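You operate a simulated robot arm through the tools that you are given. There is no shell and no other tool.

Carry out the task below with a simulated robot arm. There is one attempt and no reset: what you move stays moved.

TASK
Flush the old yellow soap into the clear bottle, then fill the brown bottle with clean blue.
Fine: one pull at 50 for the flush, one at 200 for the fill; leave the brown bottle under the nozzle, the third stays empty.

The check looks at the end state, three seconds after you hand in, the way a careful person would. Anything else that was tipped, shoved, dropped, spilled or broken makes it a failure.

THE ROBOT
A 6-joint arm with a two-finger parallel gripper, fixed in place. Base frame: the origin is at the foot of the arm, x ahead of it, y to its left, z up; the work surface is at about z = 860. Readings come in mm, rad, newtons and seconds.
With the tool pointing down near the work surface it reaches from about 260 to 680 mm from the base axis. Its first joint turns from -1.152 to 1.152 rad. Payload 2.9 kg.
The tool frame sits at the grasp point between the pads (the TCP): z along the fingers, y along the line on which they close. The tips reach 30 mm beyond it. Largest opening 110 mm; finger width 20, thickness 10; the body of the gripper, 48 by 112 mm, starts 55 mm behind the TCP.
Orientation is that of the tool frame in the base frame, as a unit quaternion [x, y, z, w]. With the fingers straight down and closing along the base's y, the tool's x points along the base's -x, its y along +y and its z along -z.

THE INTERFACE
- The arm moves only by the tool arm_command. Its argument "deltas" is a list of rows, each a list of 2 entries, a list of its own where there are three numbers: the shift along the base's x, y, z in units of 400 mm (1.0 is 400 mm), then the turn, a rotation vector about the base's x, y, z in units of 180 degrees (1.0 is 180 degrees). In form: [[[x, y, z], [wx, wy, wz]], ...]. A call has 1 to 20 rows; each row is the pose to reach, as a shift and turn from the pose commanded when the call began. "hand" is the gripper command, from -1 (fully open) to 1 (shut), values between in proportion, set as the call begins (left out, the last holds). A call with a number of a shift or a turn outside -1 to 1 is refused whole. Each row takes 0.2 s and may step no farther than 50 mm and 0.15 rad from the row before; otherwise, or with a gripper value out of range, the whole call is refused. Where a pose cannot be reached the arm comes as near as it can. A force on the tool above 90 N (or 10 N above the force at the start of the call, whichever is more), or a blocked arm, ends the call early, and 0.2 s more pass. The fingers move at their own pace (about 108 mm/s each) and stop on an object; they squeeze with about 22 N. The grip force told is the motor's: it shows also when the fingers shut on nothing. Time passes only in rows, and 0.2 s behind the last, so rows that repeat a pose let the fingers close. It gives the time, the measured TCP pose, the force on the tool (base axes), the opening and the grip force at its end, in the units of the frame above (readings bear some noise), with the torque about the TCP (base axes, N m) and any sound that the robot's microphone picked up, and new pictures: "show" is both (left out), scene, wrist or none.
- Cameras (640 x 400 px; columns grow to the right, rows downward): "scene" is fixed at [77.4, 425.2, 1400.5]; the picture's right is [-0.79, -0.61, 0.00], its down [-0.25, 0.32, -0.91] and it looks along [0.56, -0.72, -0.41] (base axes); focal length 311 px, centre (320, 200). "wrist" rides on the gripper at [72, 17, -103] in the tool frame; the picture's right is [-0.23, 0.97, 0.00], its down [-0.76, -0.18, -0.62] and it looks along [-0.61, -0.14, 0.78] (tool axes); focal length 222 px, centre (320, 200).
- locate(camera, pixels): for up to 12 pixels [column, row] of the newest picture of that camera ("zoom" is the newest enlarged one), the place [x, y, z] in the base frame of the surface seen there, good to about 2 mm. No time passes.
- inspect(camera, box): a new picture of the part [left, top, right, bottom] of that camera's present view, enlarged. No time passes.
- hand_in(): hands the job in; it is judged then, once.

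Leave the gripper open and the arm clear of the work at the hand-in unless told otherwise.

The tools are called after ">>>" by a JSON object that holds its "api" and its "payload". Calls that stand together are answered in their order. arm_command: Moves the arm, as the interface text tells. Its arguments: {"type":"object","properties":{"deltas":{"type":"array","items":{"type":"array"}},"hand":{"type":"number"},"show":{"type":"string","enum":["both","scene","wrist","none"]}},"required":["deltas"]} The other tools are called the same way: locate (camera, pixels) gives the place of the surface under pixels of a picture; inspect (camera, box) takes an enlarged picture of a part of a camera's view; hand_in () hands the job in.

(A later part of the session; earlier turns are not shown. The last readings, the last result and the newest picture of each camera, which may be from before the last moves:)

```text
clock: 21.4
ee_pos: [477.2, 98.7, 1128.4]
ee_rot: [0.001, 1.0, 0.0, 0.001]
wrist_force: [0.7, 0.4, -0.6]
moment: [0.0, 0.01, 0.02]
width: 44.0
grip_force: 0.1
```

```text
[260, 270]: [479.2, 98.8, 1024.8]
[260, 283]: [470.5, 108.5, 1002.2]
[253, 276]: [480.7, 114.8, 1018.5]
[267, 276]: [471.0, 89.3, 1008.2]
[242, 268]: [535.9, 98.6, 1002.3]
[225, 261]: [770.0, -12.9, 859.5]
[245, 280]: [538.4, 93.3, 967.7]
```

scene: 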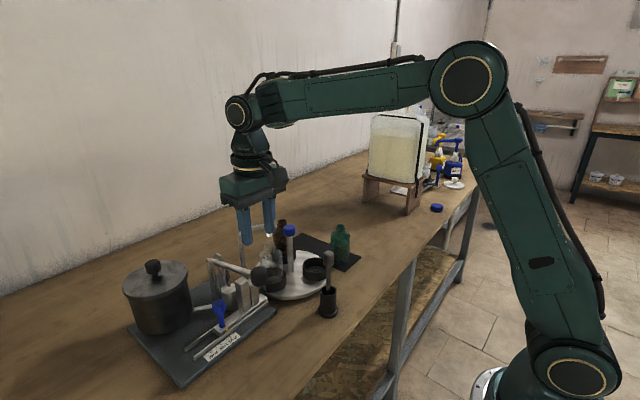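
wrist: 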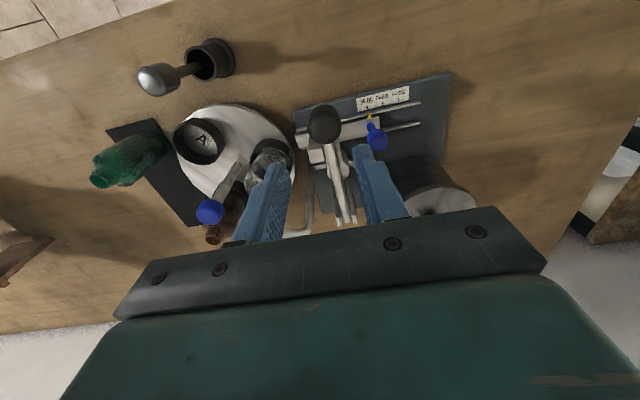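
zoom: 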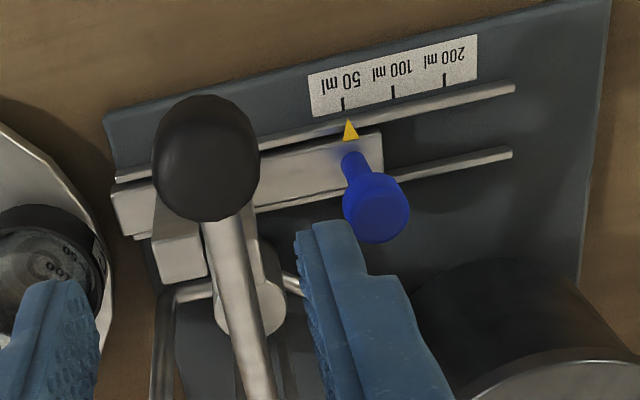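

The lever knob spans y 87–117 and x 466–500, centred near (481, 101) at z≈1008. I open to 60 mm for clearance and descend straddling it to about z 1040, then re-check.

>>> {"api": "arm_command", "payload": {"deltas": [[[0.011, 0.0105, 0], [0, 0, 0]], [[0.011, 0.0105, -0.08], [0, 0, 0]], [[0.011, 0.0105, -0.15], [0, 0, 0]], [[0.011, 0.0105, -0.21], [0, 0, 0]], [[0.011, 0.0105, -0.21], [0, 0, 0]]], "hand": -0.05}}

>>> {"api": "locate", "payload": {"camera": "wrist", "pixels": [[320, 150], [295, 160], [345, 160], [320, 185], [320, 205]]}}

```text
clock: 22.6
ee_pos: [479.7, 101.5, 1042.4]
ee_rot: [0.0, 1.0, 0.0, 0.0]
wrist_force: [-0.3, 0.8, 0.1]
moment: [0.02, 0.0, 0.0]
width: 57.7
grip_force: 0.0
```

scene: 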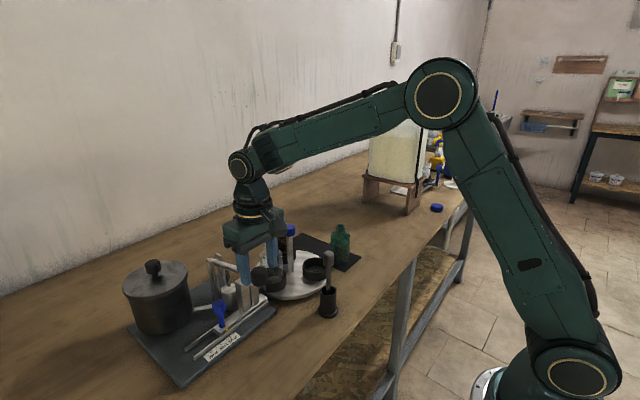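
wrist: 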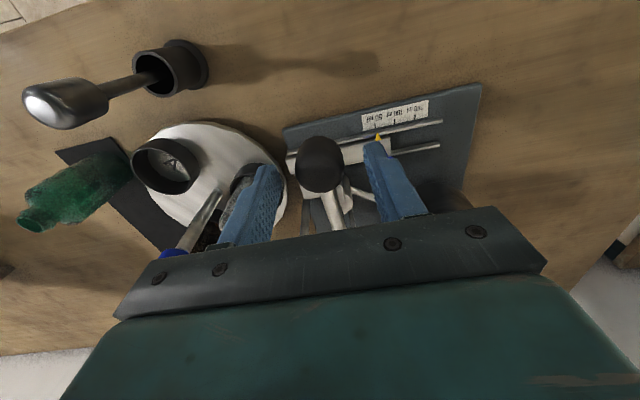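

```text
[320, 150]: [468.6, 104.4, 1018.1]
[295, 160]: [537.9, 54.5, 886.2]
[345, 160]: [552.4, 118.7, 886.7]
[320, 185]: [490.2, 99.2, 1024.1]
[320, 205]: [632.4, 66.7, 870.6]
```

The knob is centred between the fingers. I descend 34 mm to knob height, then close gently.

>>> {"api": "arm_command", "payload": {"deltas": [[[0.002, 0, -0.045], [0, 0, 0]], [[0.002, 0, -0.085], [0, 0, 0]], [[0.002, 0, -0.085], [0, 0, 0]]], "show": "wrist"}}

>>> {"api": "arm_command", "payload": {"deltas": [[[0, 0, 0], [0, 0, 0]], [[0, 0, 0], [0, 0, 0]]], "hand": 0.9}}

```text
clock: 23.4
ee_pos: [481.4, 100.6, 1009.2]
ee_rot: [0.0, 1.0, 0.0, 0.0]
wrist_force: [1.1, -0.3, -0.4]
moment: [-0.03, 0.03, -0.03]
width: 57.9
grip_force: 0.0
```

wrist: 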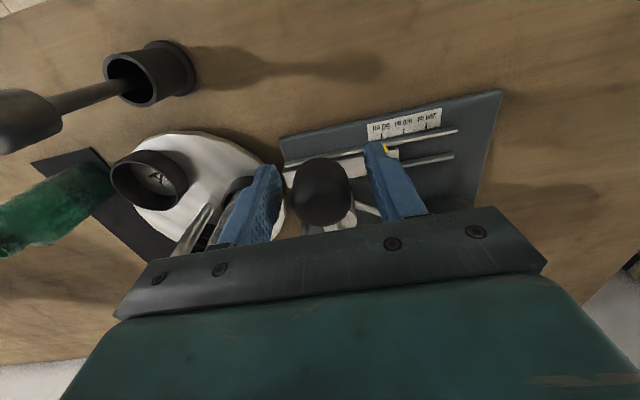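

```text
clock: 24.0
ee_pos: [481.5, 99.4, 1008.5]
ee_rot: [-0.001, 1.0, 0.0, 0.0]
wrist_force: [-0.8, -0.6, -1.1]
moment: [0.02, -0.03, 0.01]
width: 33.3
grip_force: 44.8
```

scene: 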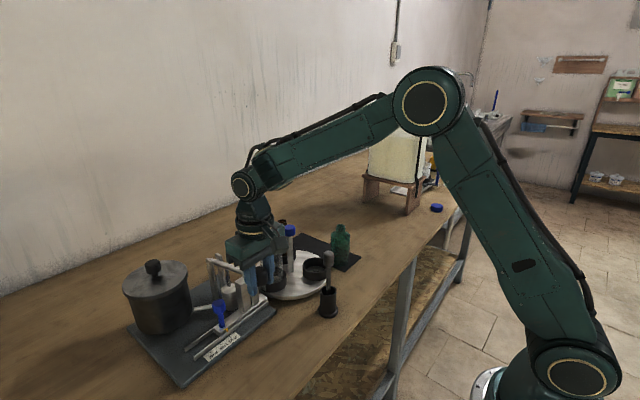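
wrist: 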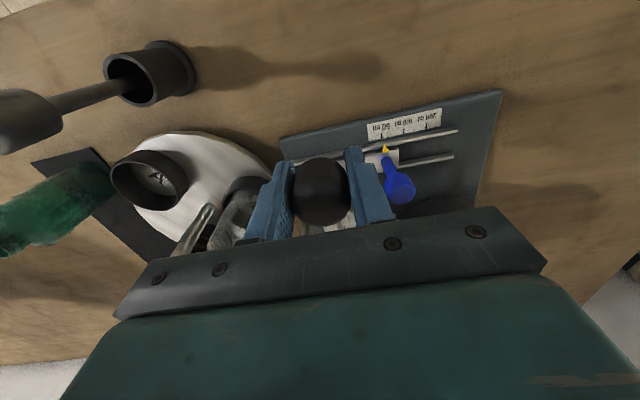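

I have a clean, balanced grip on the lever knob (33.3 mm). I pull down slowly, the first 20 mm, watching the force.

>>> {"api": "arm_command", "payload": {"deltas": [[[-0.001, 0, -0.01], [0, 0, 0]], [[-0.001, 0, -0.02], [0, 0, 0]], [[-0.002, 0, -0.03], [0, 0, 0]], [[-0.002, 0, -0.04], [0, 0, 0]], [[-0.002, 0, -0.05], [0, 0, 0]]], "show": "scene"}}

>>> {"api": "inspect", "payload": {"camera": "scene", "box": [190, 215, 320, 315]}}

```text
clock: 25.2
ee_pos: [479.3, 99.3, 990.1]
ee_rot: [0.001, 1.0, 0.0, 0.0]
wrist_force: [-15.9, -11.1, 10.6]
moment: [-0.03, -1.14, -0.07]
width: 33.1
grip_force: 45.0
```

scene: 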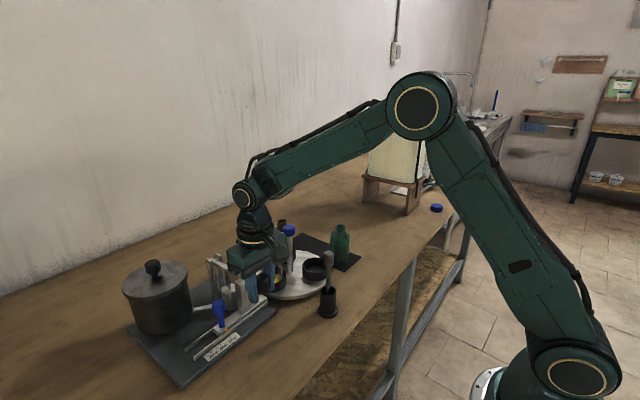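

```text
4.00 times, centred on (255, 265) of scene
```

zoom: 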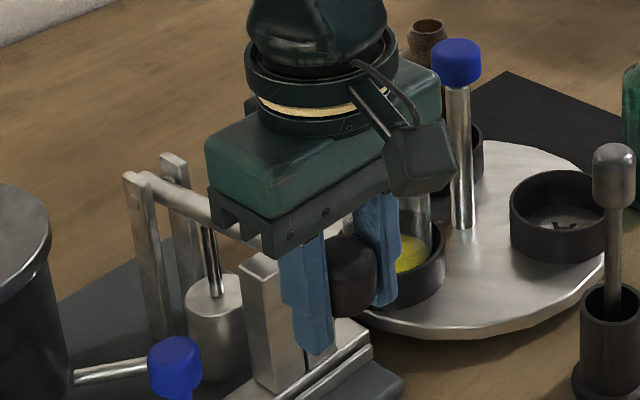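

Yellow soap is collecting in the clear bottle. The rod is still a little above the tall block, so I continue the same stroke down to the stop in small steps.

>>> {"api": "arm_command", "payload": {"deltas": [[[0, 0, -0.008], [0, 0, 0]], [[0, 0, -0.016], [0, 0, 0]], [[0, 0, -0.024], [0, 0, 0]], [[0, 0, -0.032], [0, 0, 0]], [[0, 0, -0.04], [0, 0, 0]]], "show": "scene"}}

>>> {"api": "inspect", "payload": {"camera": "scene", "box": [190, 215, 320, 315]}}

```text
clock: 26.4
ee_pos: [480.6, 101.5, 974.9]
ee_rot: [0.0, 1.0, 0.0, 0.0]
wrist_force: [-10.0, -10.6, 8.0]
moment: [0.02, -1.25, -0.01]
width: 33.1
grip_force: 45.5
```

scene: 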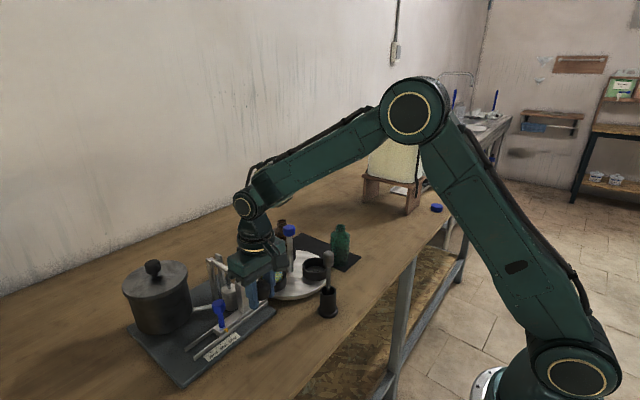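

```text
4.00 times, centred on (255, 265) of scene
```

zoom: 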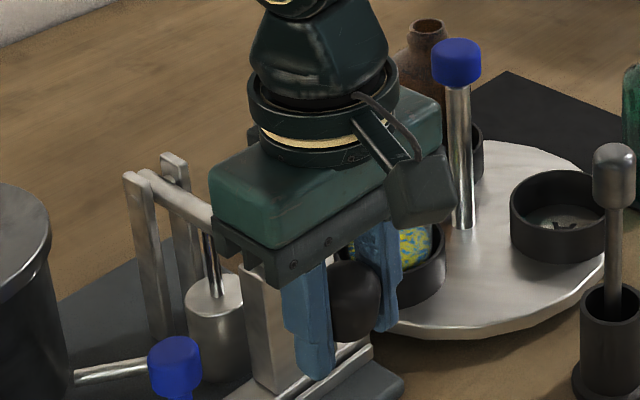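

The stream has turned blue, so the flush is coming through. The force is still only 8 N, so the stop isn't reached yet. I continue the same stroke.

>>> {"api": "arm_command", "payload": {"deltas": [[[0, 0, -0.006], [0, 0, 0]], [[0, 0, -0.012], [0, 0, 0]], [[0, 0, -0.018], [0, 0, 0]]], "show": "scene"}}

>>> {"api": "inspect", "payload": {"camera": "scene", "box": [190, 215, 320, 315]}}

```text
clock: 27.2
ee_pos: [482.6, 100.3, 968.2]
ee_rot: [0.0, 1.0, 0.001, 0.004]
wrist_force: [-4.5, -12.4, 33.0]
moment: [0.0, 0.05, 0.03]
width: 33.4
grip_force: 45.1
```

scene: 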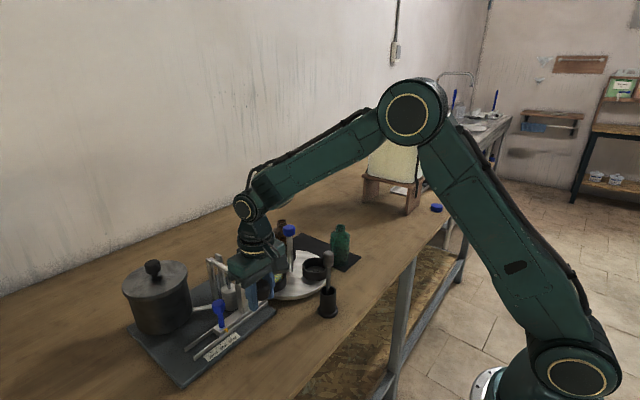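

```text
4.00 times, centred on (255, 265) of scene
```

zoom: 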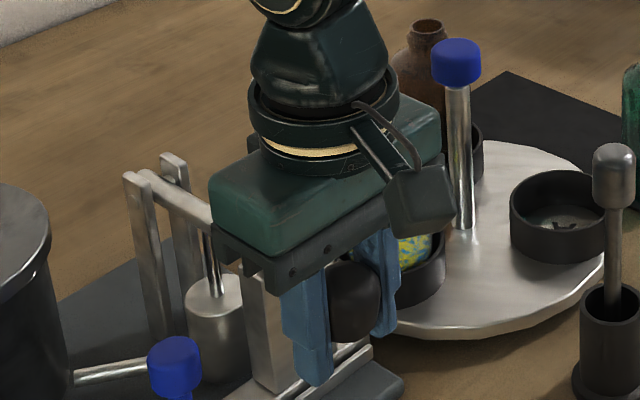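

The force jumped to 33 N with motion stalled at z≈968, so the stop is reached. I wait briefly there, then bring the lever back up along the same path to its start height.

>>> {"api": "arm_command", "payload": {"deltas": [[[0, 0, 0], [0, 0, 0]], [[0, 0, 0], [0, 0, 0]], [[0, 0, 0.01], [0, 0, 0]], [[0, 0, 0.02], [0, 0, 0]], [[0, 0, 0.03], [0, 0, 0]], [[0, 0, 0.04], [0, 0, 0]], [[0, 0, 0.05], [0, 0, 0]], [[0, 0, 0.06], [0, 0, 0]], [[0, 0, 0.07], [0, 0, 0]], [[0.001, 0, 0.08], [0, 0, 0]], [[0.002, 0, 0.09], [0, 0, 0]], [[0.002, 0, 0.1], [0, 0, 0]], [[0.002, 0, 0.106], [0, 0, 0]], [[0.002, 0, 0.106], [0, 0, 0]]]}}

>>> {"api": "inspect", "payload": {"camera": "scene", "box": [190, 215, 320, 315]}}

```text
clock: 30.2
ee_pos: [481.3, 100.5, 1006.1]
ee_rot: [0.001, 1.0, -0.001, -0.003]
wrist_force: [4.2, -20.6, -32.8]
moment: [0.17, 0.07, -0.03]
width: 33.3
grip_force: 45.1
```

scene: 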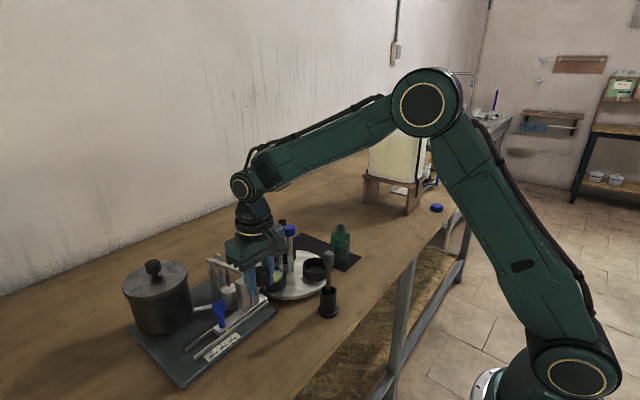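
wrist: 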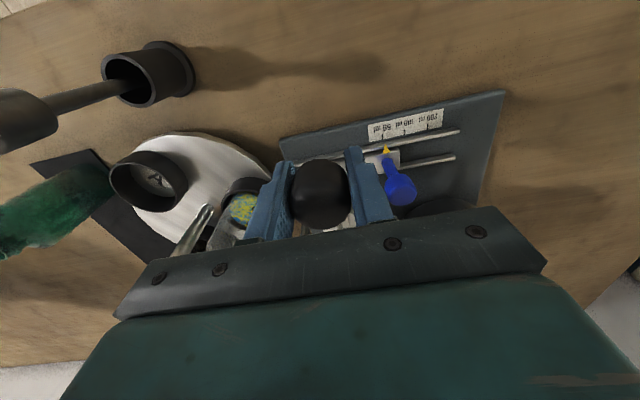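

```text
4.00 times, centred on (255, 265) of scene
```

zoom: 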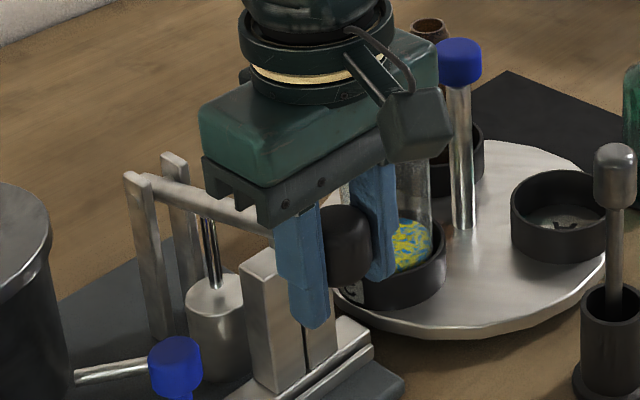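

The lever is back at its upper stop (-33 N). I relax 1.5 mm, then release and watch that the lever stays up.

>>> {"api": "arm_command", "payload": {"deltas": [[[0, -0.002, -0.003], [0, 0, 0]], [[0, -0.002, -0.003], [0, 0, 0]]], "show": "none"}}

>>> {"api": "arm_command", "payload": {"deltas": [[[0, 0, 0], [0, 0, 0]], [[0, 0, 0], [0, 0, 0]], [[0, 0, 0], [0, 0, 0]]], "hand": -0.05}}

```text
clock: 30.8
ee_pos: [480.6, 99.8, 1006.5]
ee_rot: [0.0, 1.0, 0.0, -0.003]
wrist_force: [0.5, -14.9, -24.6]
moment: [0.07, 0.89, -0.08]
width: 33.2
grip_force: 44.7
```

```text
clock: 31.6
ee_pos: [481.3, 100.6, 1008.6]
ee_rot: [0.0, 1.0, -0.001, 0.001]
wrist_force: [-0.5, 0.2, 0.4]
moment: [-0.02, -0.01, -0.02]
width: 57.5
grip_force: 0.0
```

scene: 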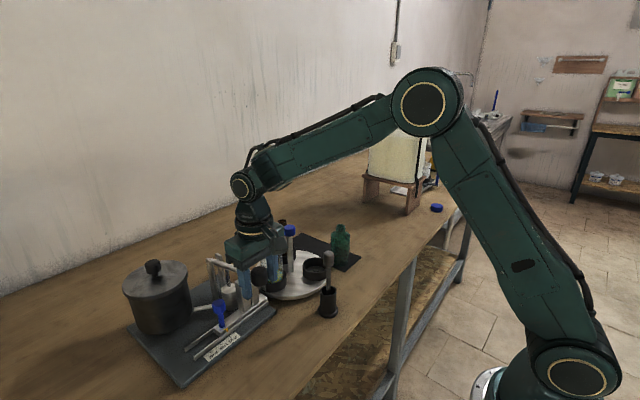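
wrist: 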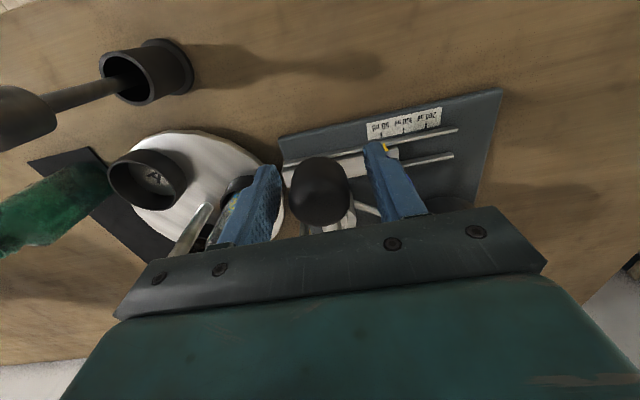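

The lever stays up. I lift clear and move over the slider knob at (540, 163), then inspect the bottle and slider.

>>> {"api": "arm_command", "payload": {"deltas": [[[0, 0, 0.1], [0, 0, 0]], [[0, 0, 0.2], [0, 0, 0]], [[0, 0, 0.3], [0, 0, 0]], [[0.05, 0.055, 0.3], [0, 0, 0]], [[0.1, 0.11, 0.3], [0, 0, 0]], [[0.147, 0.156, 0.3], [0, 0, 0]], [[0.147, 0.156, 0.2], [0, 0, 0]], [[0.147, 0.156, 0.13], [0, 0, 0]], [[0.147, 0.156, 0.13], [0, 0, 0]]]}}

>>> {"api": "inspect", "payload": {"camera": "scene", "box": [190, 215, 320, 315]}}

>>> {"api": "inspect", "payload": {"camera": "wrist", "box": [220, 60, 420, 185]}}

```text
clock: 33.6
ee_pos: [540.0, 161.5, 1060.0]
ee_rot: [0.0, 1.0, -0.001, 0.0]
wrist_force: [0.5, -0.5, 0.2]
moment: [0.0, -0.01, -0.01]
width: 57.7
grip_force: 0.2
```

scene: 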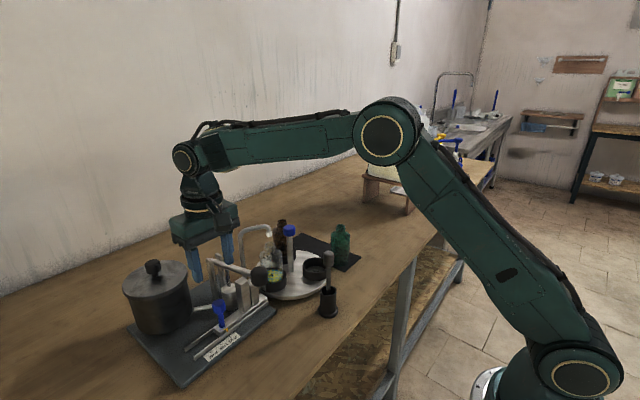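
wrist: 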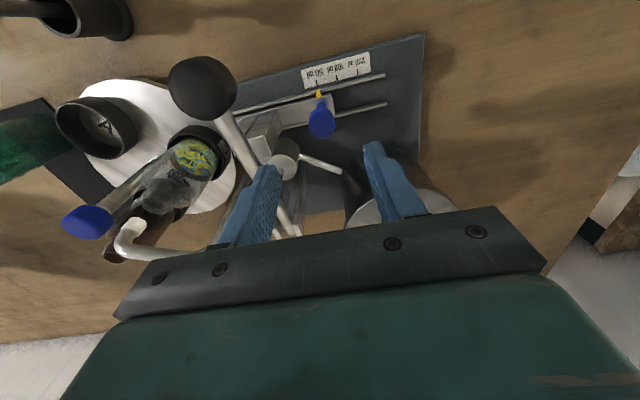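

```text
4.00 times, centred on (255, 265) of scene
```

zoom: 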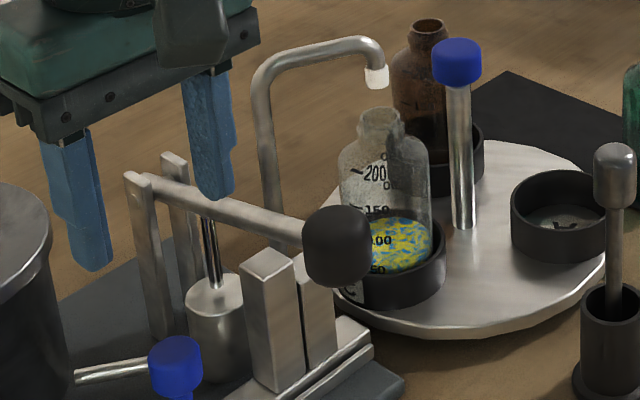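

```text
3.20 times, centred on (320, 122) of wrist
```

zoom: 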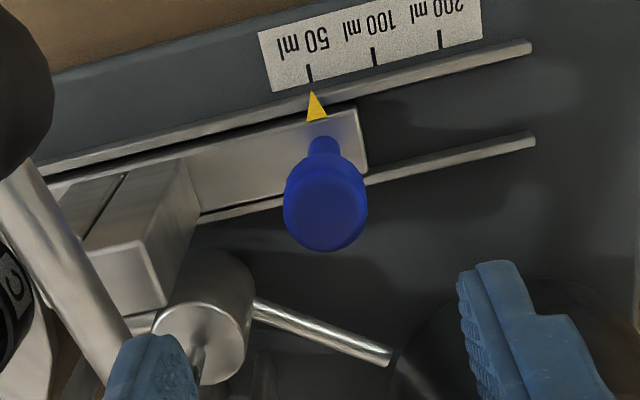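

The flush is in the clear bottle, blue on yellow. I'll take a closer look at the level and at the lever's rest position.

>>> {"api": "inspect", "payload": {"camera": "scene", "box": [262, 238, 308, 294]}}

>>> {"api": "locate", "payload": {"camera": "scene", "pixels": [[260, 270], [242, 268], [260, 283]]}}

>>> {"api": "locate", "payload": {"camera": "wrist", "pixels": [[322, 124], [310, 124], [334, 122], [322, 136], [319, 94], [317, 84], [357, 72]]}}

```text
7.14 times, centred on (285, 266) of scene
```

zoom: 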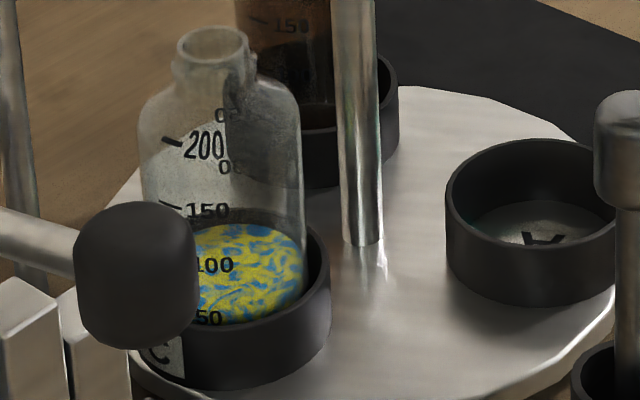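

```text
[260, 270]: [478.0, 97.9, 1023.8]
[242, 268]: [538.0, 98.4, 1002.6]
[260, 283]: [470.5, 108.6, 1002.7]
```

```text
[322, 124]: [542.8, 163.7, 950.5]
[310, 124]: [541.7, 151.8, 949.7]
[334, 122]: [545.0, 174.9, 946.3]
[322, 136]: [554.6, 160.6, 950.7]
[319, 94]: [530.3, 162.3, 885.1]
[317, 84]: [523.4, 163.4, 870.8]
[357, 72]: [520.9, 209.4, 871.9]
```

The front edge of the liquid is at the 50 mark and the lever is back at its original height. Now I descend onto the slider knob at (542, 163) to set 200.

>>> {"api": "arm_command", "payload": {"deltas": [[[0.002, 0.002, -0.09], [0, 0, 0]], [[0.002, 0.002, -0.18], [0, 0, 0]], [[0.002, 0.002, -0.26], [0, 0, 0]], [[0.002, 0.002, -0.26], [0, 0, 0]]], "show": "wrist"}}

>>> {"api": "arm_command", "payload": {"deltas": [[[0, 0, 0], [0, 0, 0]], [[0, 0, 0], [0, 0, 0]], [[0, 0, 0], [0, 0, 0]]], "hand": 0.9}}

```text
clock: 34.6
ee_pos: [543.3, 161.2, 955.4]
ee_rot: [0.0, 1.0, 0.0, 0.0]
wrist_force: [0.2, -0.9, -0.6]
moment: [0.01, -0.01, 0.03]
width: 57.8
grip_force: 0.2
```

wrist: 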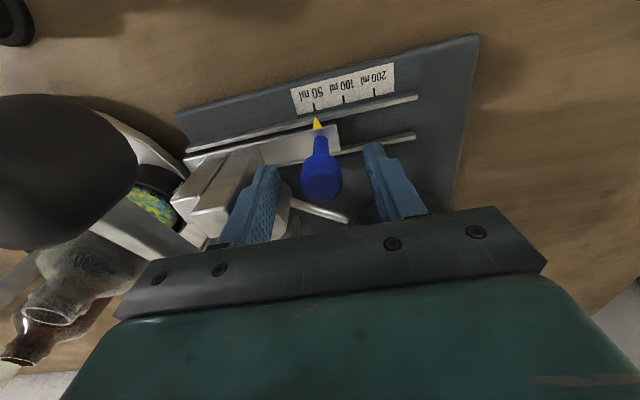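

```text
clock: 35.4
ee_pos: [543.2, 161.8, 956.4]
ee_rot: [0.0, 1.0, 0.0, -0.001]
wrist_force: [1.0, 2.7, -2.6]
moment: [-0.29, -0.51, 0.12]
width: 25.7
grip_force: 45.0
```

scene: 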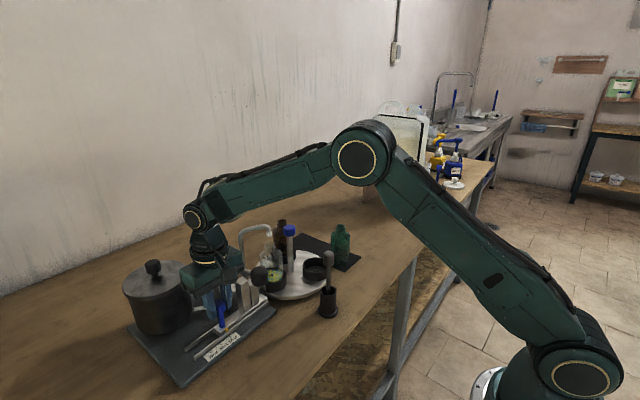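
wrist: 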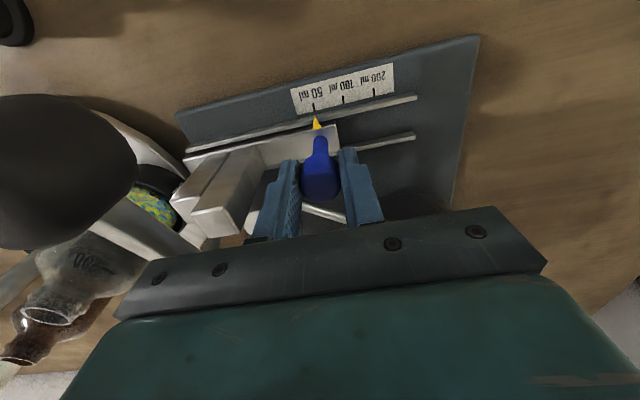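

I have the knob. I drag it +47 mm to the 200 tick (y≈209.5).

>>> {"api": "arm_command", "payload": {"deltas": [[[0, 0.02, 0], [0, 0, 0]], [[0, 0.04, 0], [0, 0, 0]], [[0, 0.06, 0], [0, 0, 0]], [[0, 0.08, 0], [0, 0, 0]], [[0, 0.1, 0], [0, 0, 0]], [[0, 0.118, 0], [0, 0, 0]], [[0, 0.118, 0], [0, 0, 0]]]}}

>>> {"api": "inspect", "payload": {"camera": "wrist", "box": [220, 60, 420, 185]}}

>>> {"api": "locate", "payload": {"camera": "zoom", "pixels": [[307, 200], [311, 220], [305, 150], [300, 160], [310, 210]]}}

```text
clock: 37.0
ee_pos: [544.0, 210.7, 955.5]
ee_rot: [0.0, 1.0, 0.0, 0.002]
wrist_force: [20.7, -1.1, -3.7]
moment: [-0.38, 0.14, 0.11]
width: 25.7
grip_force: 44.9
```

scene: 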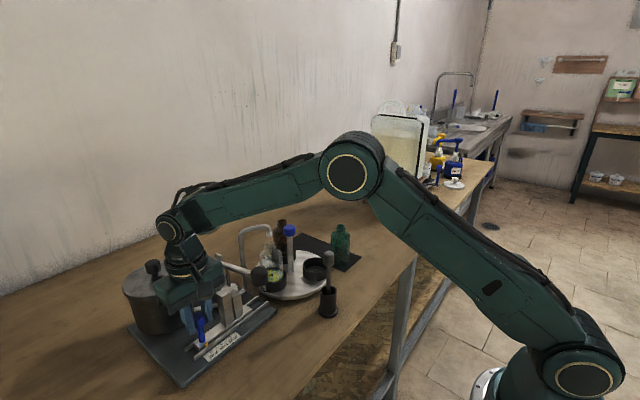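
wrist: 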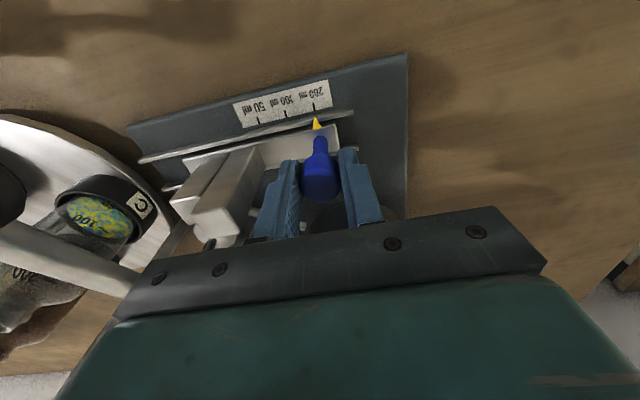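

```text
3.20 times, centred on (320, 122) of wrist
```

zoom: 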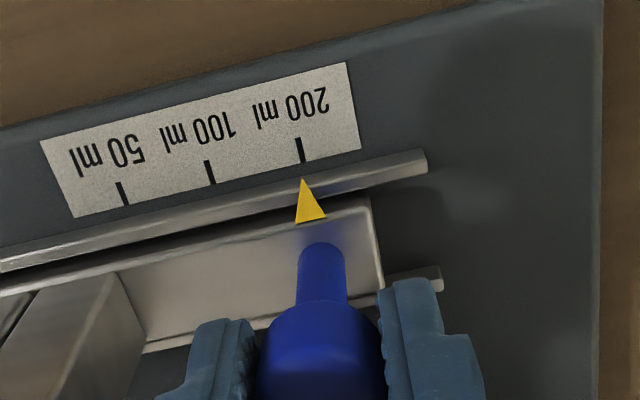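

```text
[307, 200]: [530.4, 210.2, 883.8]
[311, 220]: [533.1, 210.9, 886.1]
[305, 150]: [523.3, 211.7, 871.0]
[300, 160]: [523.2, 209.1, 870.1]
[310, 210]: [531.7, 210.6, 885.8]
```

The pointer is on the 200 tick. I release it and check that it stays there.

>>> {"api": "arm_command", "payload": {"deltas": [[[0, 0, 0], [0, 0, 0]], [[0, 0, 0], [0, 0, 0]]], "hand": -0.02, "show": "wrist"}}

>>> {"api": "inspect", "payload": {"camera": "wrist", "box": [220, 60, 420, 185]}}

```text
clock: 37.6
ee_pos: [541.0, 210.0, 954.7]
ee_rot: [0.001, 1.0, -0.001, -0.001]
wrist_force: [0.2, 0.4, -0.1]
moment: [0.02, 0.02, 0.0]
width: 56.0
grip_force: 0.2
```

wrist: 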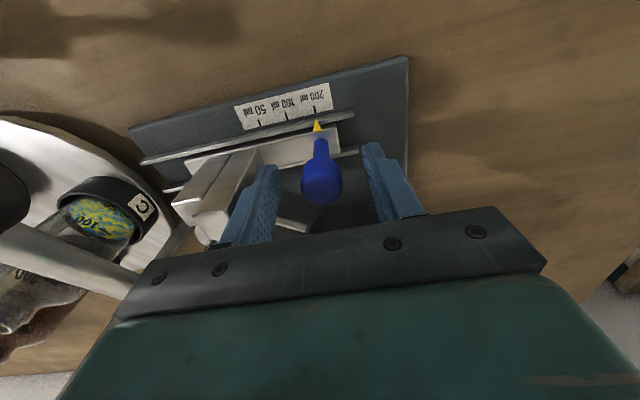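

```text
3.20 times, centred on (320, 122) of wrist
```

zoom: 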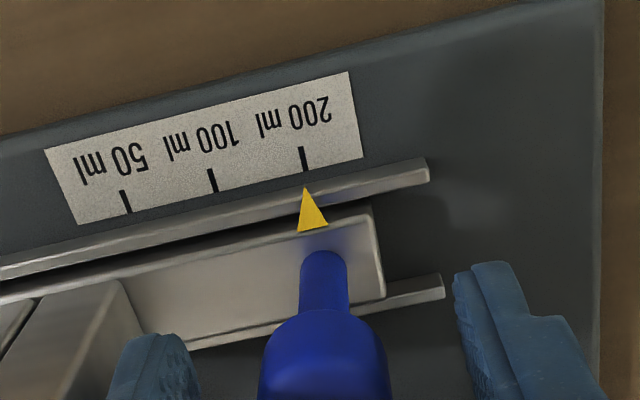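

The slider stays on 200. I go back over the post the same way, lifting first and turning the wrist -60°.

>>> {"api": "arm_command", "payload": {"deltas": [[[0, 0, 0.1], [0, 0, 0]], [[0, 0, 0.2], [0, 0, 0]], [[0, 0, 0.31], [0, 0, 0]], [[0, 0, 0.43], [0, 0, 0]], [[0.006, -0.09, 0.43], [0, 0, -0.042]], [[0.012, -0.18, 0.43], [0, 0, -0.084]], [[0.018, -0.27, 0.43], [0, 0, -0.126]], [[0.025, -0.36, 0.43], [0, 0, -0.168]], [[0.032, -0.45, 0.43], [0, 0, -0.21]], [[0.039, -0.54, 0.43], [0, 0, -0.252]], [[0.046, -0.63, 0.43], [0, 0, -0.294]], [[0.053, -0.706, 0.43], [0, 0, -0.3333]], [[0.053, -0.706, 0.43], [0, 0, -0.3333]]], "hand": 0.2}}

>>> {"api": "locate", "payload": {"camera": "wrist", "pixels": [[322, 124], [310, 124], [334, 124], [322, 112], [322, 138]]}}

```text
clock: 40.4
ee_pos: [561.2, -71.3, 1126.3]
ee_rot: [0.5, 0.866, 0.001, 0.0]
wrist_force: [-0.5, -1.0, 0.6]
moment: [-0.03, 0.01, -0.01]
width: 43.9
grip_force: 0.0
```

scene: 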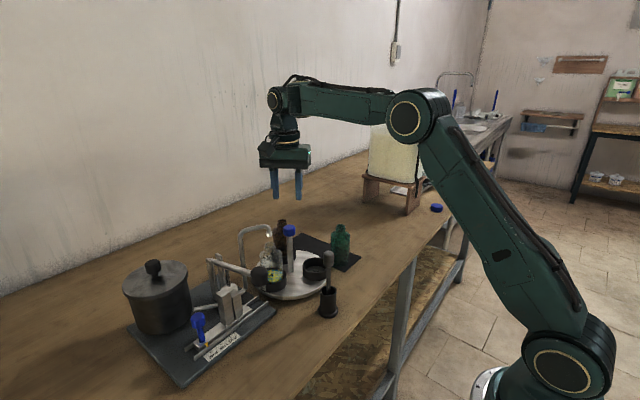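
wrist: 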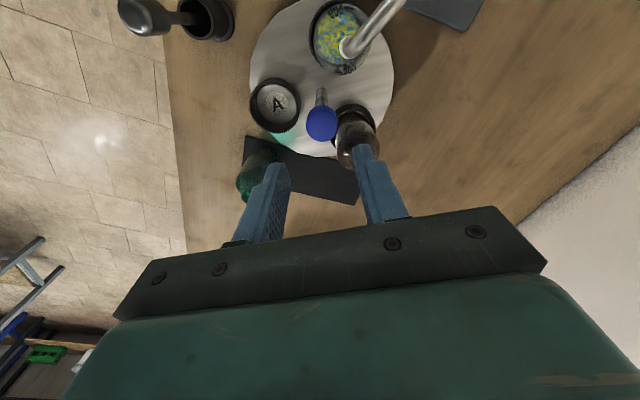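

```text
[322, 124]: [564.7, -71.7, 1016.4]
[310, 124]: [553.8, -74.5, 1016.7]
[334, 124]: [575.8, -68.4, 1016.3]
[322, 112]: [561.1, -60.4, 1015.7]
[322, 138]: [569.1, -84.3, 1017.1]
```

The cap centre is about (564, -72). I descend onto it with the fingers at 44 mm.

>>> {"api": "arm_command", "payload": {"deltas": [[[0.003, -0.001, 0], [0, 0, 0]], [[0.003, -0.001, -0.08], [0, 0, 0]], [[0.003, -0.001, -0.16], [0, 0, 0]], [[0.003, -0.001, -0.22], [0, 0, 0]], [[0.003, -0.001, -0.28], [0, 0, 0]], [[0.003, -0.001, -0.28], [0, 0, 0]]], "show": "wrist"}}

>>> {"api": "arm_command", "payload": {"deltas": [[[0, 0, 0], [0, 0, 0]], [[0, 0, 0], [0, 0, 0]]], "hand": 0.9, "show": "wrist"}}

```text
clock: 41.8
ee_pos: [565.7, -71.5, 1018.8]
ee_rot: [0.5, 0.866, -0.001, 0.0]
wrist_force: [0.4, 1.0, 0.6]
moment: [0.01, 0.02, 0.01]
width: 43.9
grip_force: 0.0
```

wrist: 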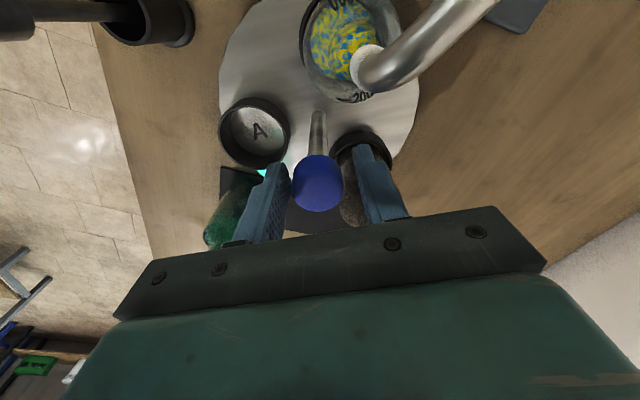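

```text
clock: 42.4
ee_pos: [563.6, -71.7, 1018.4]
ee_rot: [0.501, 0.866, -0.001, -0.003]
wrist_force: [-21.3, -9.7, 1.5]
moment: [0.43, 0.31, -0.08]
width: 31.6
grip_force: 45.6
```

wrist: 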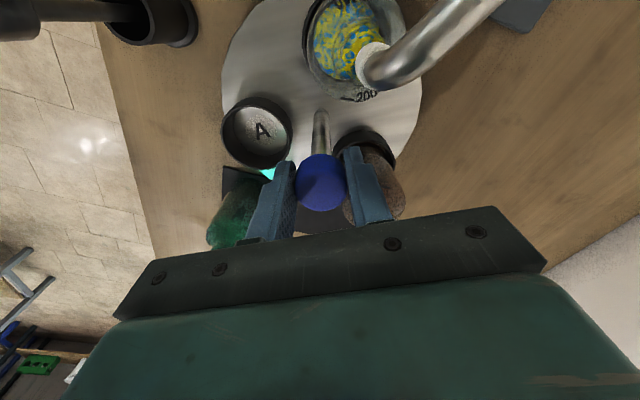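

There's a 23 N side load along the finger line, so the true centre is about 2.5 mm toward -x/-y. I shift to centre, then twist slowly.

>>> {"api": "arm_command", "payload": {"deltas": [[[-0.0055, -0.003, 0], [0, 0, 0]], [[-0.0055, -0.003, 0], [0, 0, 0]]], "show": "none"}}

>>> {"api": "arm_command", "payload": {"deltas": [[[0, 0, 0], [0, 0, 0.02]], [[0, 0, 0], [0, 0, 0.045]], [[0, 0, 0], [0, 0, 0.075]], [[0, 0, 0], [0, 0, 0.105]], [[0, 0, 0], [0, 0, 0.135]], [[0, 0, 0], [0, 0, 0.165]], [[0, 0, 0], [0, 0, 0.195]], [[0, 0, 0], [0, 0, 0.225]], [[0, 0, 0], [0, 0, 0.255]], [[0, 0, 0], [0, 0, 0.285]], [[0, 0, 0], [0, 0, 0.315]], [[0, 0, 0], [0, 0, 0.33]], [[0, 0, 0], [0, 0, 0.33]]]}}

```text
clock: 43.0
ee_pos: [562.5, -72.2, 1018.5]
ee_rot: [0.5, 0.866, 0.002, 0.001]
wrist_force: [0.1, -4.6, 0.6]
moment: [0.32, 0.81, -0.04]
width: 31.8
grip_force: 44.9
```

```text
clock: 45.8
ee_pos: [561.5, -74.8, 1017.7]
ee_rot: [0.006, 1.0, 0.0, 0.001]
wrist_force: [3.2, -13.1, 25.9]
moment: [0.24, 0.66, 0.02]
width: 31.8
grip_force: 45.0
```

scene: 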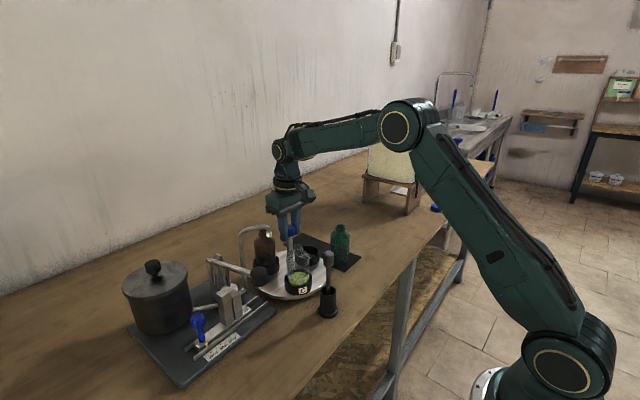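
wrist: 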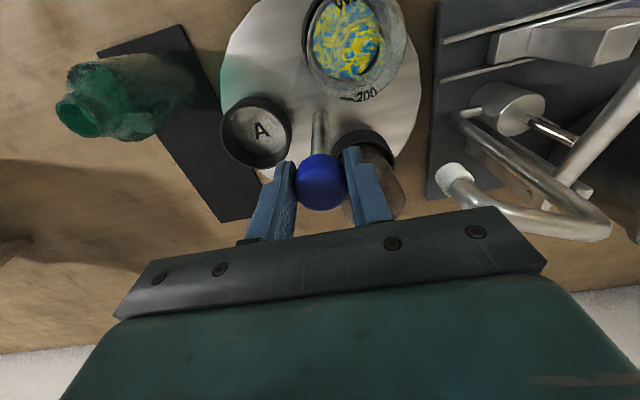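

Halfway round, everything is upright. I make a 1 mm easing shift and continue the rest of the turn.

>>> {"api": "arm_command", "payload": {"deltas": [[[0, -0.003, 0.002], [0, 0, 0.02]], [[0, -0.003, 0.002], [0, 0, 0.045]], [[0, -0.003, 0.002], [0, 0, 0.075]], [[0, -0.003, 0.002], [0, 0, 0.105]], [[0, -0.003, 0.002], [0, 0, 0.135]], [[0, -0.003, 0.002], [0, 0, 0.165]], [[0, -0.003, 0.002], [0, 0, 0.195]], [[0, -0.003, 0.002], [0, 0, 0.225]], [[0, -0.003, 0.002], [0, 0, 0.255]], [[0, -0.003, 0.002], [0, 0, 0.28]], [[0, -0.003, 0.002], [0, 0, 0.305]], [[0, -0.003, 0.002], [0, 0, 0.325]], [[0, -0.003, 0.002], [0, 0, 0.325]]]}}

>>> {"api": "inspect", "payload": {"camera": "scene", "box": [230, 210, 340, 300]}}

```text
clock: 48.6
ee_pos: [563.6, -77.5, 1018.3]
ee_rot: [-0.483, 0.875, -0.001, 0.003]
wrist_force: [17.5, -27.6, 16.4]
moment: [0.0, 0.26, 0.06]
width: 32.3
grip_force: 44.7
```

scene: 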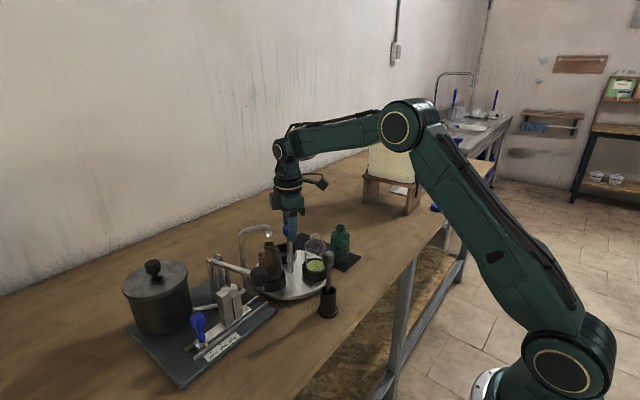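
wrist: 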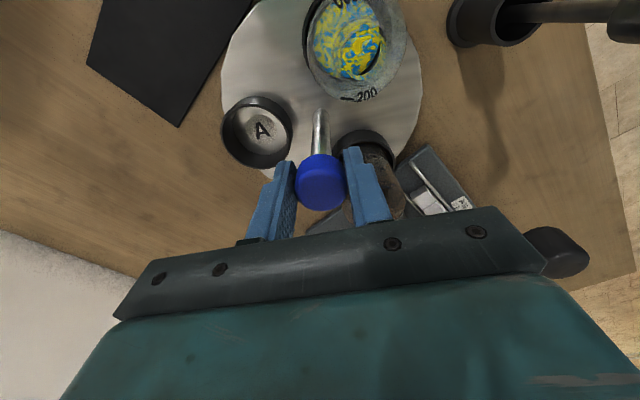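

```text
4.44 times, centred on (285, 255) of scene
```

zoom: 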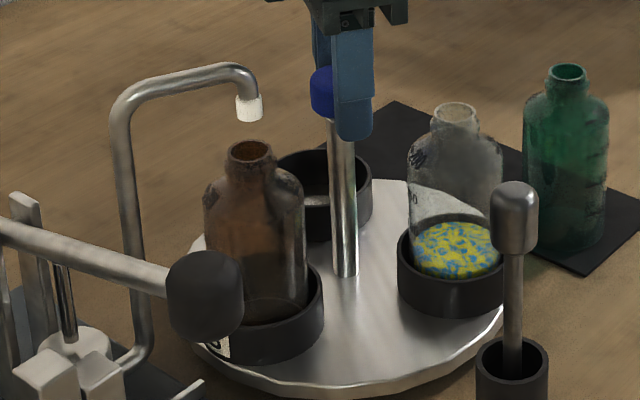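

The brown bottle is about under the spout and nothing slipped. I ease the side load, then release so the index settles.

>>> {"api": "arm_command", "payload": {"deltas": [[[0.003, -0.004, 0], [0, 0, 0]], [[0.006, -0.008, 0], [0, 0, 0]], [[0.006, -0.008, 0], [0, 0, 0]]], "show": "none"}}

>>> {"api": "arm_command", "payload": {"deltas": [[[0, 0, 0], [0, 0, 0]], [[0, 0, 0], [0, 0, 0]], [[0, 0, 0], [0, 0, 0]], [[0, 0, 0], [0, 0, 0]]], "hand": 0.2}}

>>> {"api": "inspect", "payload": {"camera": "scene", "box": [255, 225, 300, 255]}}

```text
clock: 49.4
ee_pos: [563.9, -78.2, 1017.6]
ee_rot: [-0.484, 0.875, 0.0, 0.0]
wrist_force: [-4.8, -10.7, 21.9]
moment: [0.17, -0.28, 0.12]
width: 31.8
grip_force: 45.2
```

```text
clock: 50.4
ee_pos: [564.0, -78.4, 1016.8]
ee_rot: [-0.484, 0.875, -0.001, 0.0]
wrist_force: [0.7, 0.3, 0.1]
moment: [0.01, -0.01, 0.01]
width: 44.0
grip_force: 0.1
```

scene: 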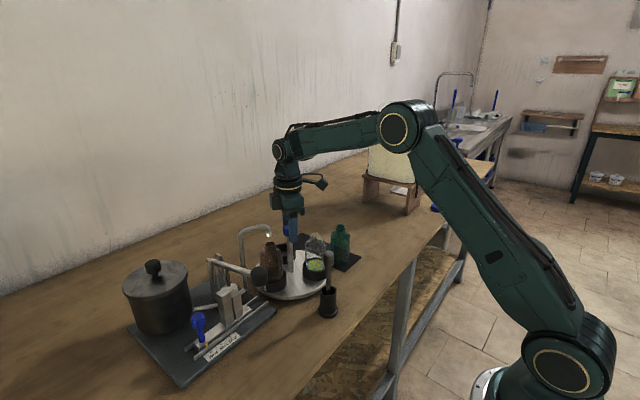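
wrist: 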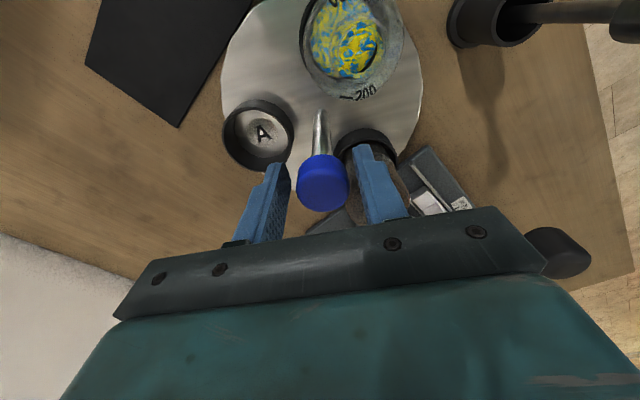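

```text
13.33 times, centred on (278, 240) of scene
```

zoom: 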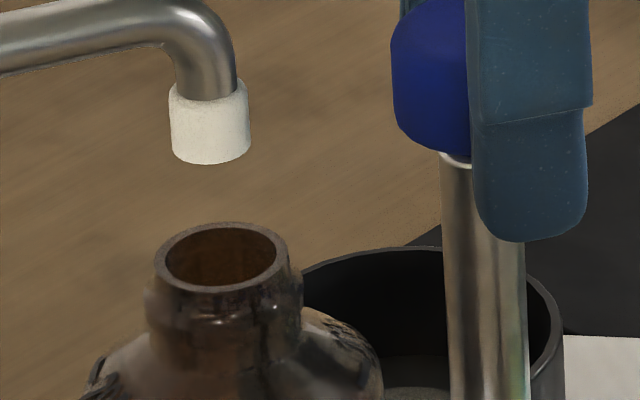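

The brown mouth is at column 220, exactly where the clear one was when aligned. I lift off the post, turn back straight and move over the lever knob at (481, 101).

>>> {"api": "arm_command", "payload": {"deltas": [[[0, 0, 0.08], [0, 0, 0]], [[0, 0, 0.18], [0, 0, 0]], [[0, 0, 0.28], [0, 0, 0]], [[-0.025, 0.055, 0.28], [0, 0, -0.042]], [[-0.06, 0.13, 0.28], [0, 0, -0.084]], [[-0.1, 0.2, 0.28], [0, 0, -0.126]], [[-0.135, 0.28, 0.28], [0, 0, -0.168]], [[-0.17, 0.36, 0.28], [0, 0, -0.21]], [[-0.2, 0.42, 0.28], [0, 0, -0.252]], [[-0.2075, 0.4485, 0.28], [0, 0, -0.29]], [[-0.2075, 0.4485, 0.28], [0, 0, -0.3217]], [[-0.2075, 0.4485, 0.18], [0, 0, -0.3217]], [[-0.2075, 0.4485, 0.06], [0, 0, -0.3217]], [[-0.2075, 0.4485, 0.06], [0, 0, -0.3217]]], "hand": -0.05}}

>>> {"api": "locate", "payload": {"camera": "wrist", "pixels": [[320, 150], [320, 185], [300, 170], [340, 170]]}}

>>> {"api": "inspect", "payload": {"camera": "scene", "box": [170, 210, 370, 350]}}

```text
clock: 53.4
ee_pos: [480.4, 98.7, 1039.4]
ee_rot: [0.0, 1.0, 0.0, 0.0]
wrist_force: [-0.1, -0.7, 0.6]
moment: [-0.02, 0.01, -0.02]
width: 57.7
grip_force: 0.0
```

scene: 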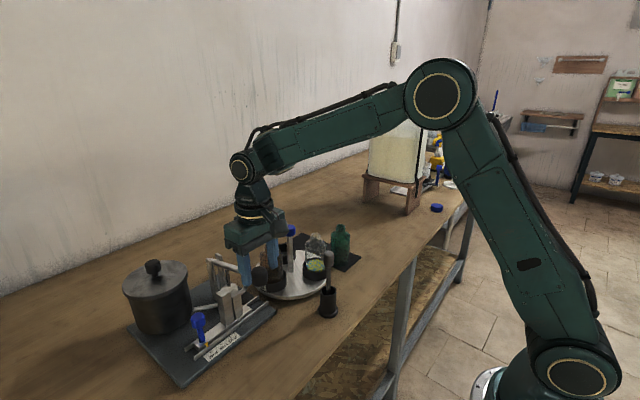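
wrist: 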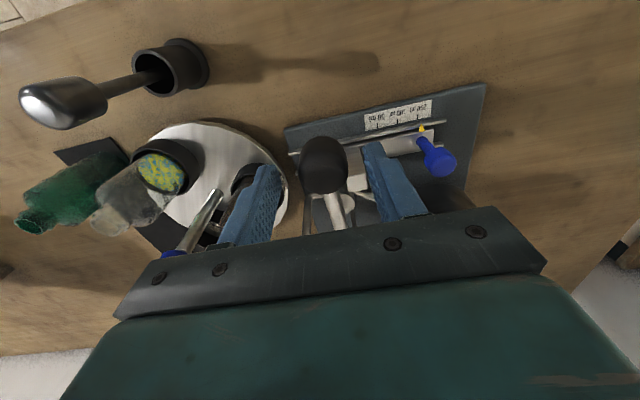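

```text
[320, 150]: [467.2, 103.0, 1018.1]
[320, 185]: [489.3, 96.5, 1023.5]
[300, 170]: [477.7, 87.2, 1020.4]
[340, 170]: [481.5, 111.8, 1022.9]
```

```text
2.86 times, centred on (270, 280) of scene
```

zoom: 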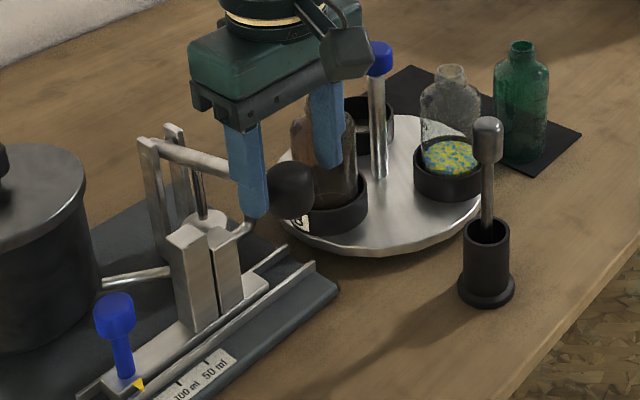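

The brown bottle is in place, the slider is at 200 with no block under the lever, and the knob is centred. The stroke will be longer this time, so I grip slightly higher (TCP z≈1016) to keep the tips clear of the base plate.

>>> {"api": "arm_command", "payload": {"deltas": [[[0.001, 0.003, -0.03], [0, 0, 0]], [[0.001, 0.003, -0.06], [0, 0, 0]], [[0.001, 0.003, -0.06], [0, 0, 0]]], "show": "none"}}

>>> {"api": "arm_command", "payload": {"deltas": [[[0, 0, 0], [0, 0, 0]], [[0, 0, 0], [0, 0, 0]]], "hand": 0.9}}

>>> {"api": "inspect", "payload": {"camera": "scene", "box": [190, 215, 320, 315]}}

>>> {"api": "locate", "payload": {"camera": "scene", "pixels": [[275, 310], [262, 320], [216, 262], [210, 263]]}}

```text
clock: 54.2
ee_pos: [480.1, 100.8, 1015.4]
ee_rot: [0.0, 1.0, 0.001, 0.0]
wrist_force: [0.1, -0.6, -0.6]
moment: [-0.01, -0.01, -0.05]
width: 57.9
grip_force: 0.0
```

```text
clock: 54.8
ee_pos: [479.6, 99.2, 1016.0]
ee_rot: [0.001, 1.0, 0.0, 0.001]
wrist_force: [1.6, -8.8, -1.7]
moment: [-0.14, -0.04, -0.08]
width: 33.3
grip_force: 44.9
```

scene: 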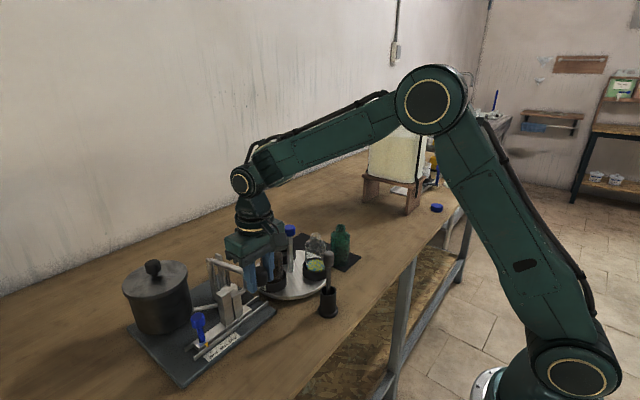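
wrist: 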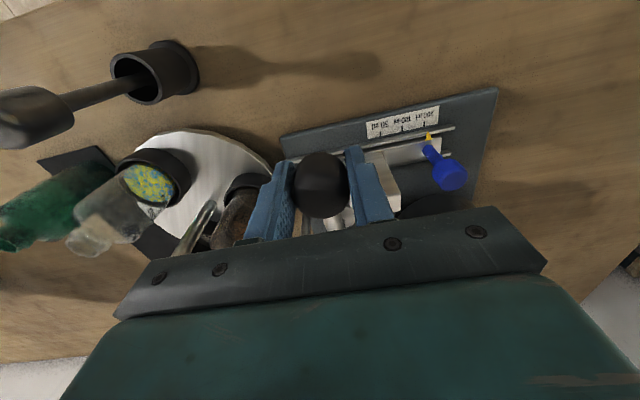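

```text
4.00 times, centred on (255, 265) of scene
```

zoom: 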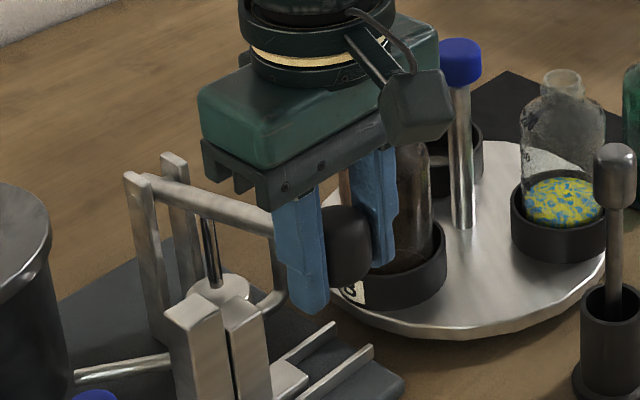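

```text
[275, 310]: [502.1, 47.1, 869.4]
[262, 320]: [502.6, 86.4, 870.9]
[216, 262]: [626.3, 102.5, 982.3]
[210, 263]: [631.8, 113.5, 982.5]
```

The grip is good. I start the 200 stroke, following the lever's arc slowly down for the first 45 mm.

>>> {"api": "arm_command", "payload": {"deltas": [[[-0.002, 0, -0.0155], [0, 0, 0]], [[-0.003, 0, -0.0295], [0, 0, 0]], [[-0.004, 0, -0.0435], [0, 0, 0]], [[-0.004, 0, -0.0575], [0, 0, 0]], [[-0.004, 0, -0.0715], [0, 0, 0]], [[-0.003, 0, -0.0855], [0, 0, 0]], [[-0.002, 0, -0.0995], [0, 0, 0]], [[0, 0, -0.1135], [0, 0, 0]]], "show": "scene"}}

>>> {"api": "inspect", "payload": {"camera": "scene", "box": [190, 215, 320, 315]}}

```text
clock: 56.6
ee_pos: [480.4, 100.9, 971.9]
ee_rot: [0.003, 1.0, -0.002, -0.001]
wrist_force: [-12.5, -30.0, 7.0]
moment: [-0.23, -1.1, -0.03]
width: 33.5
grip_force: 44.9
```

scene: 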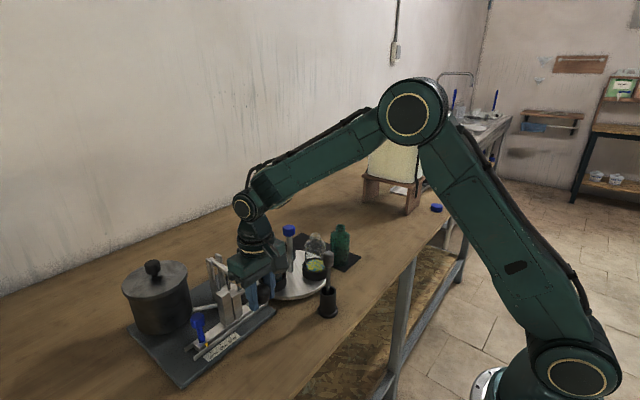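

```text
4.00 times, centred on (255, 265) of scene
```

zoom: 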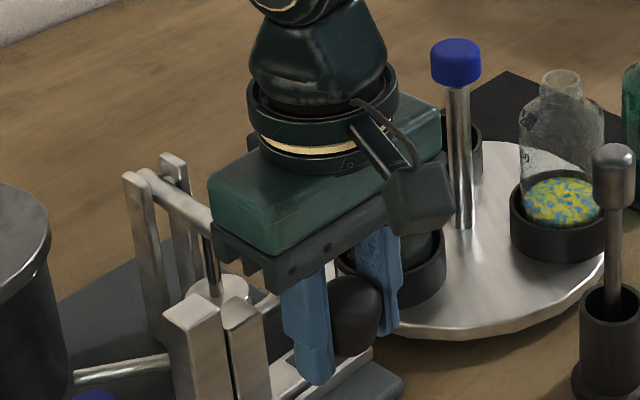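

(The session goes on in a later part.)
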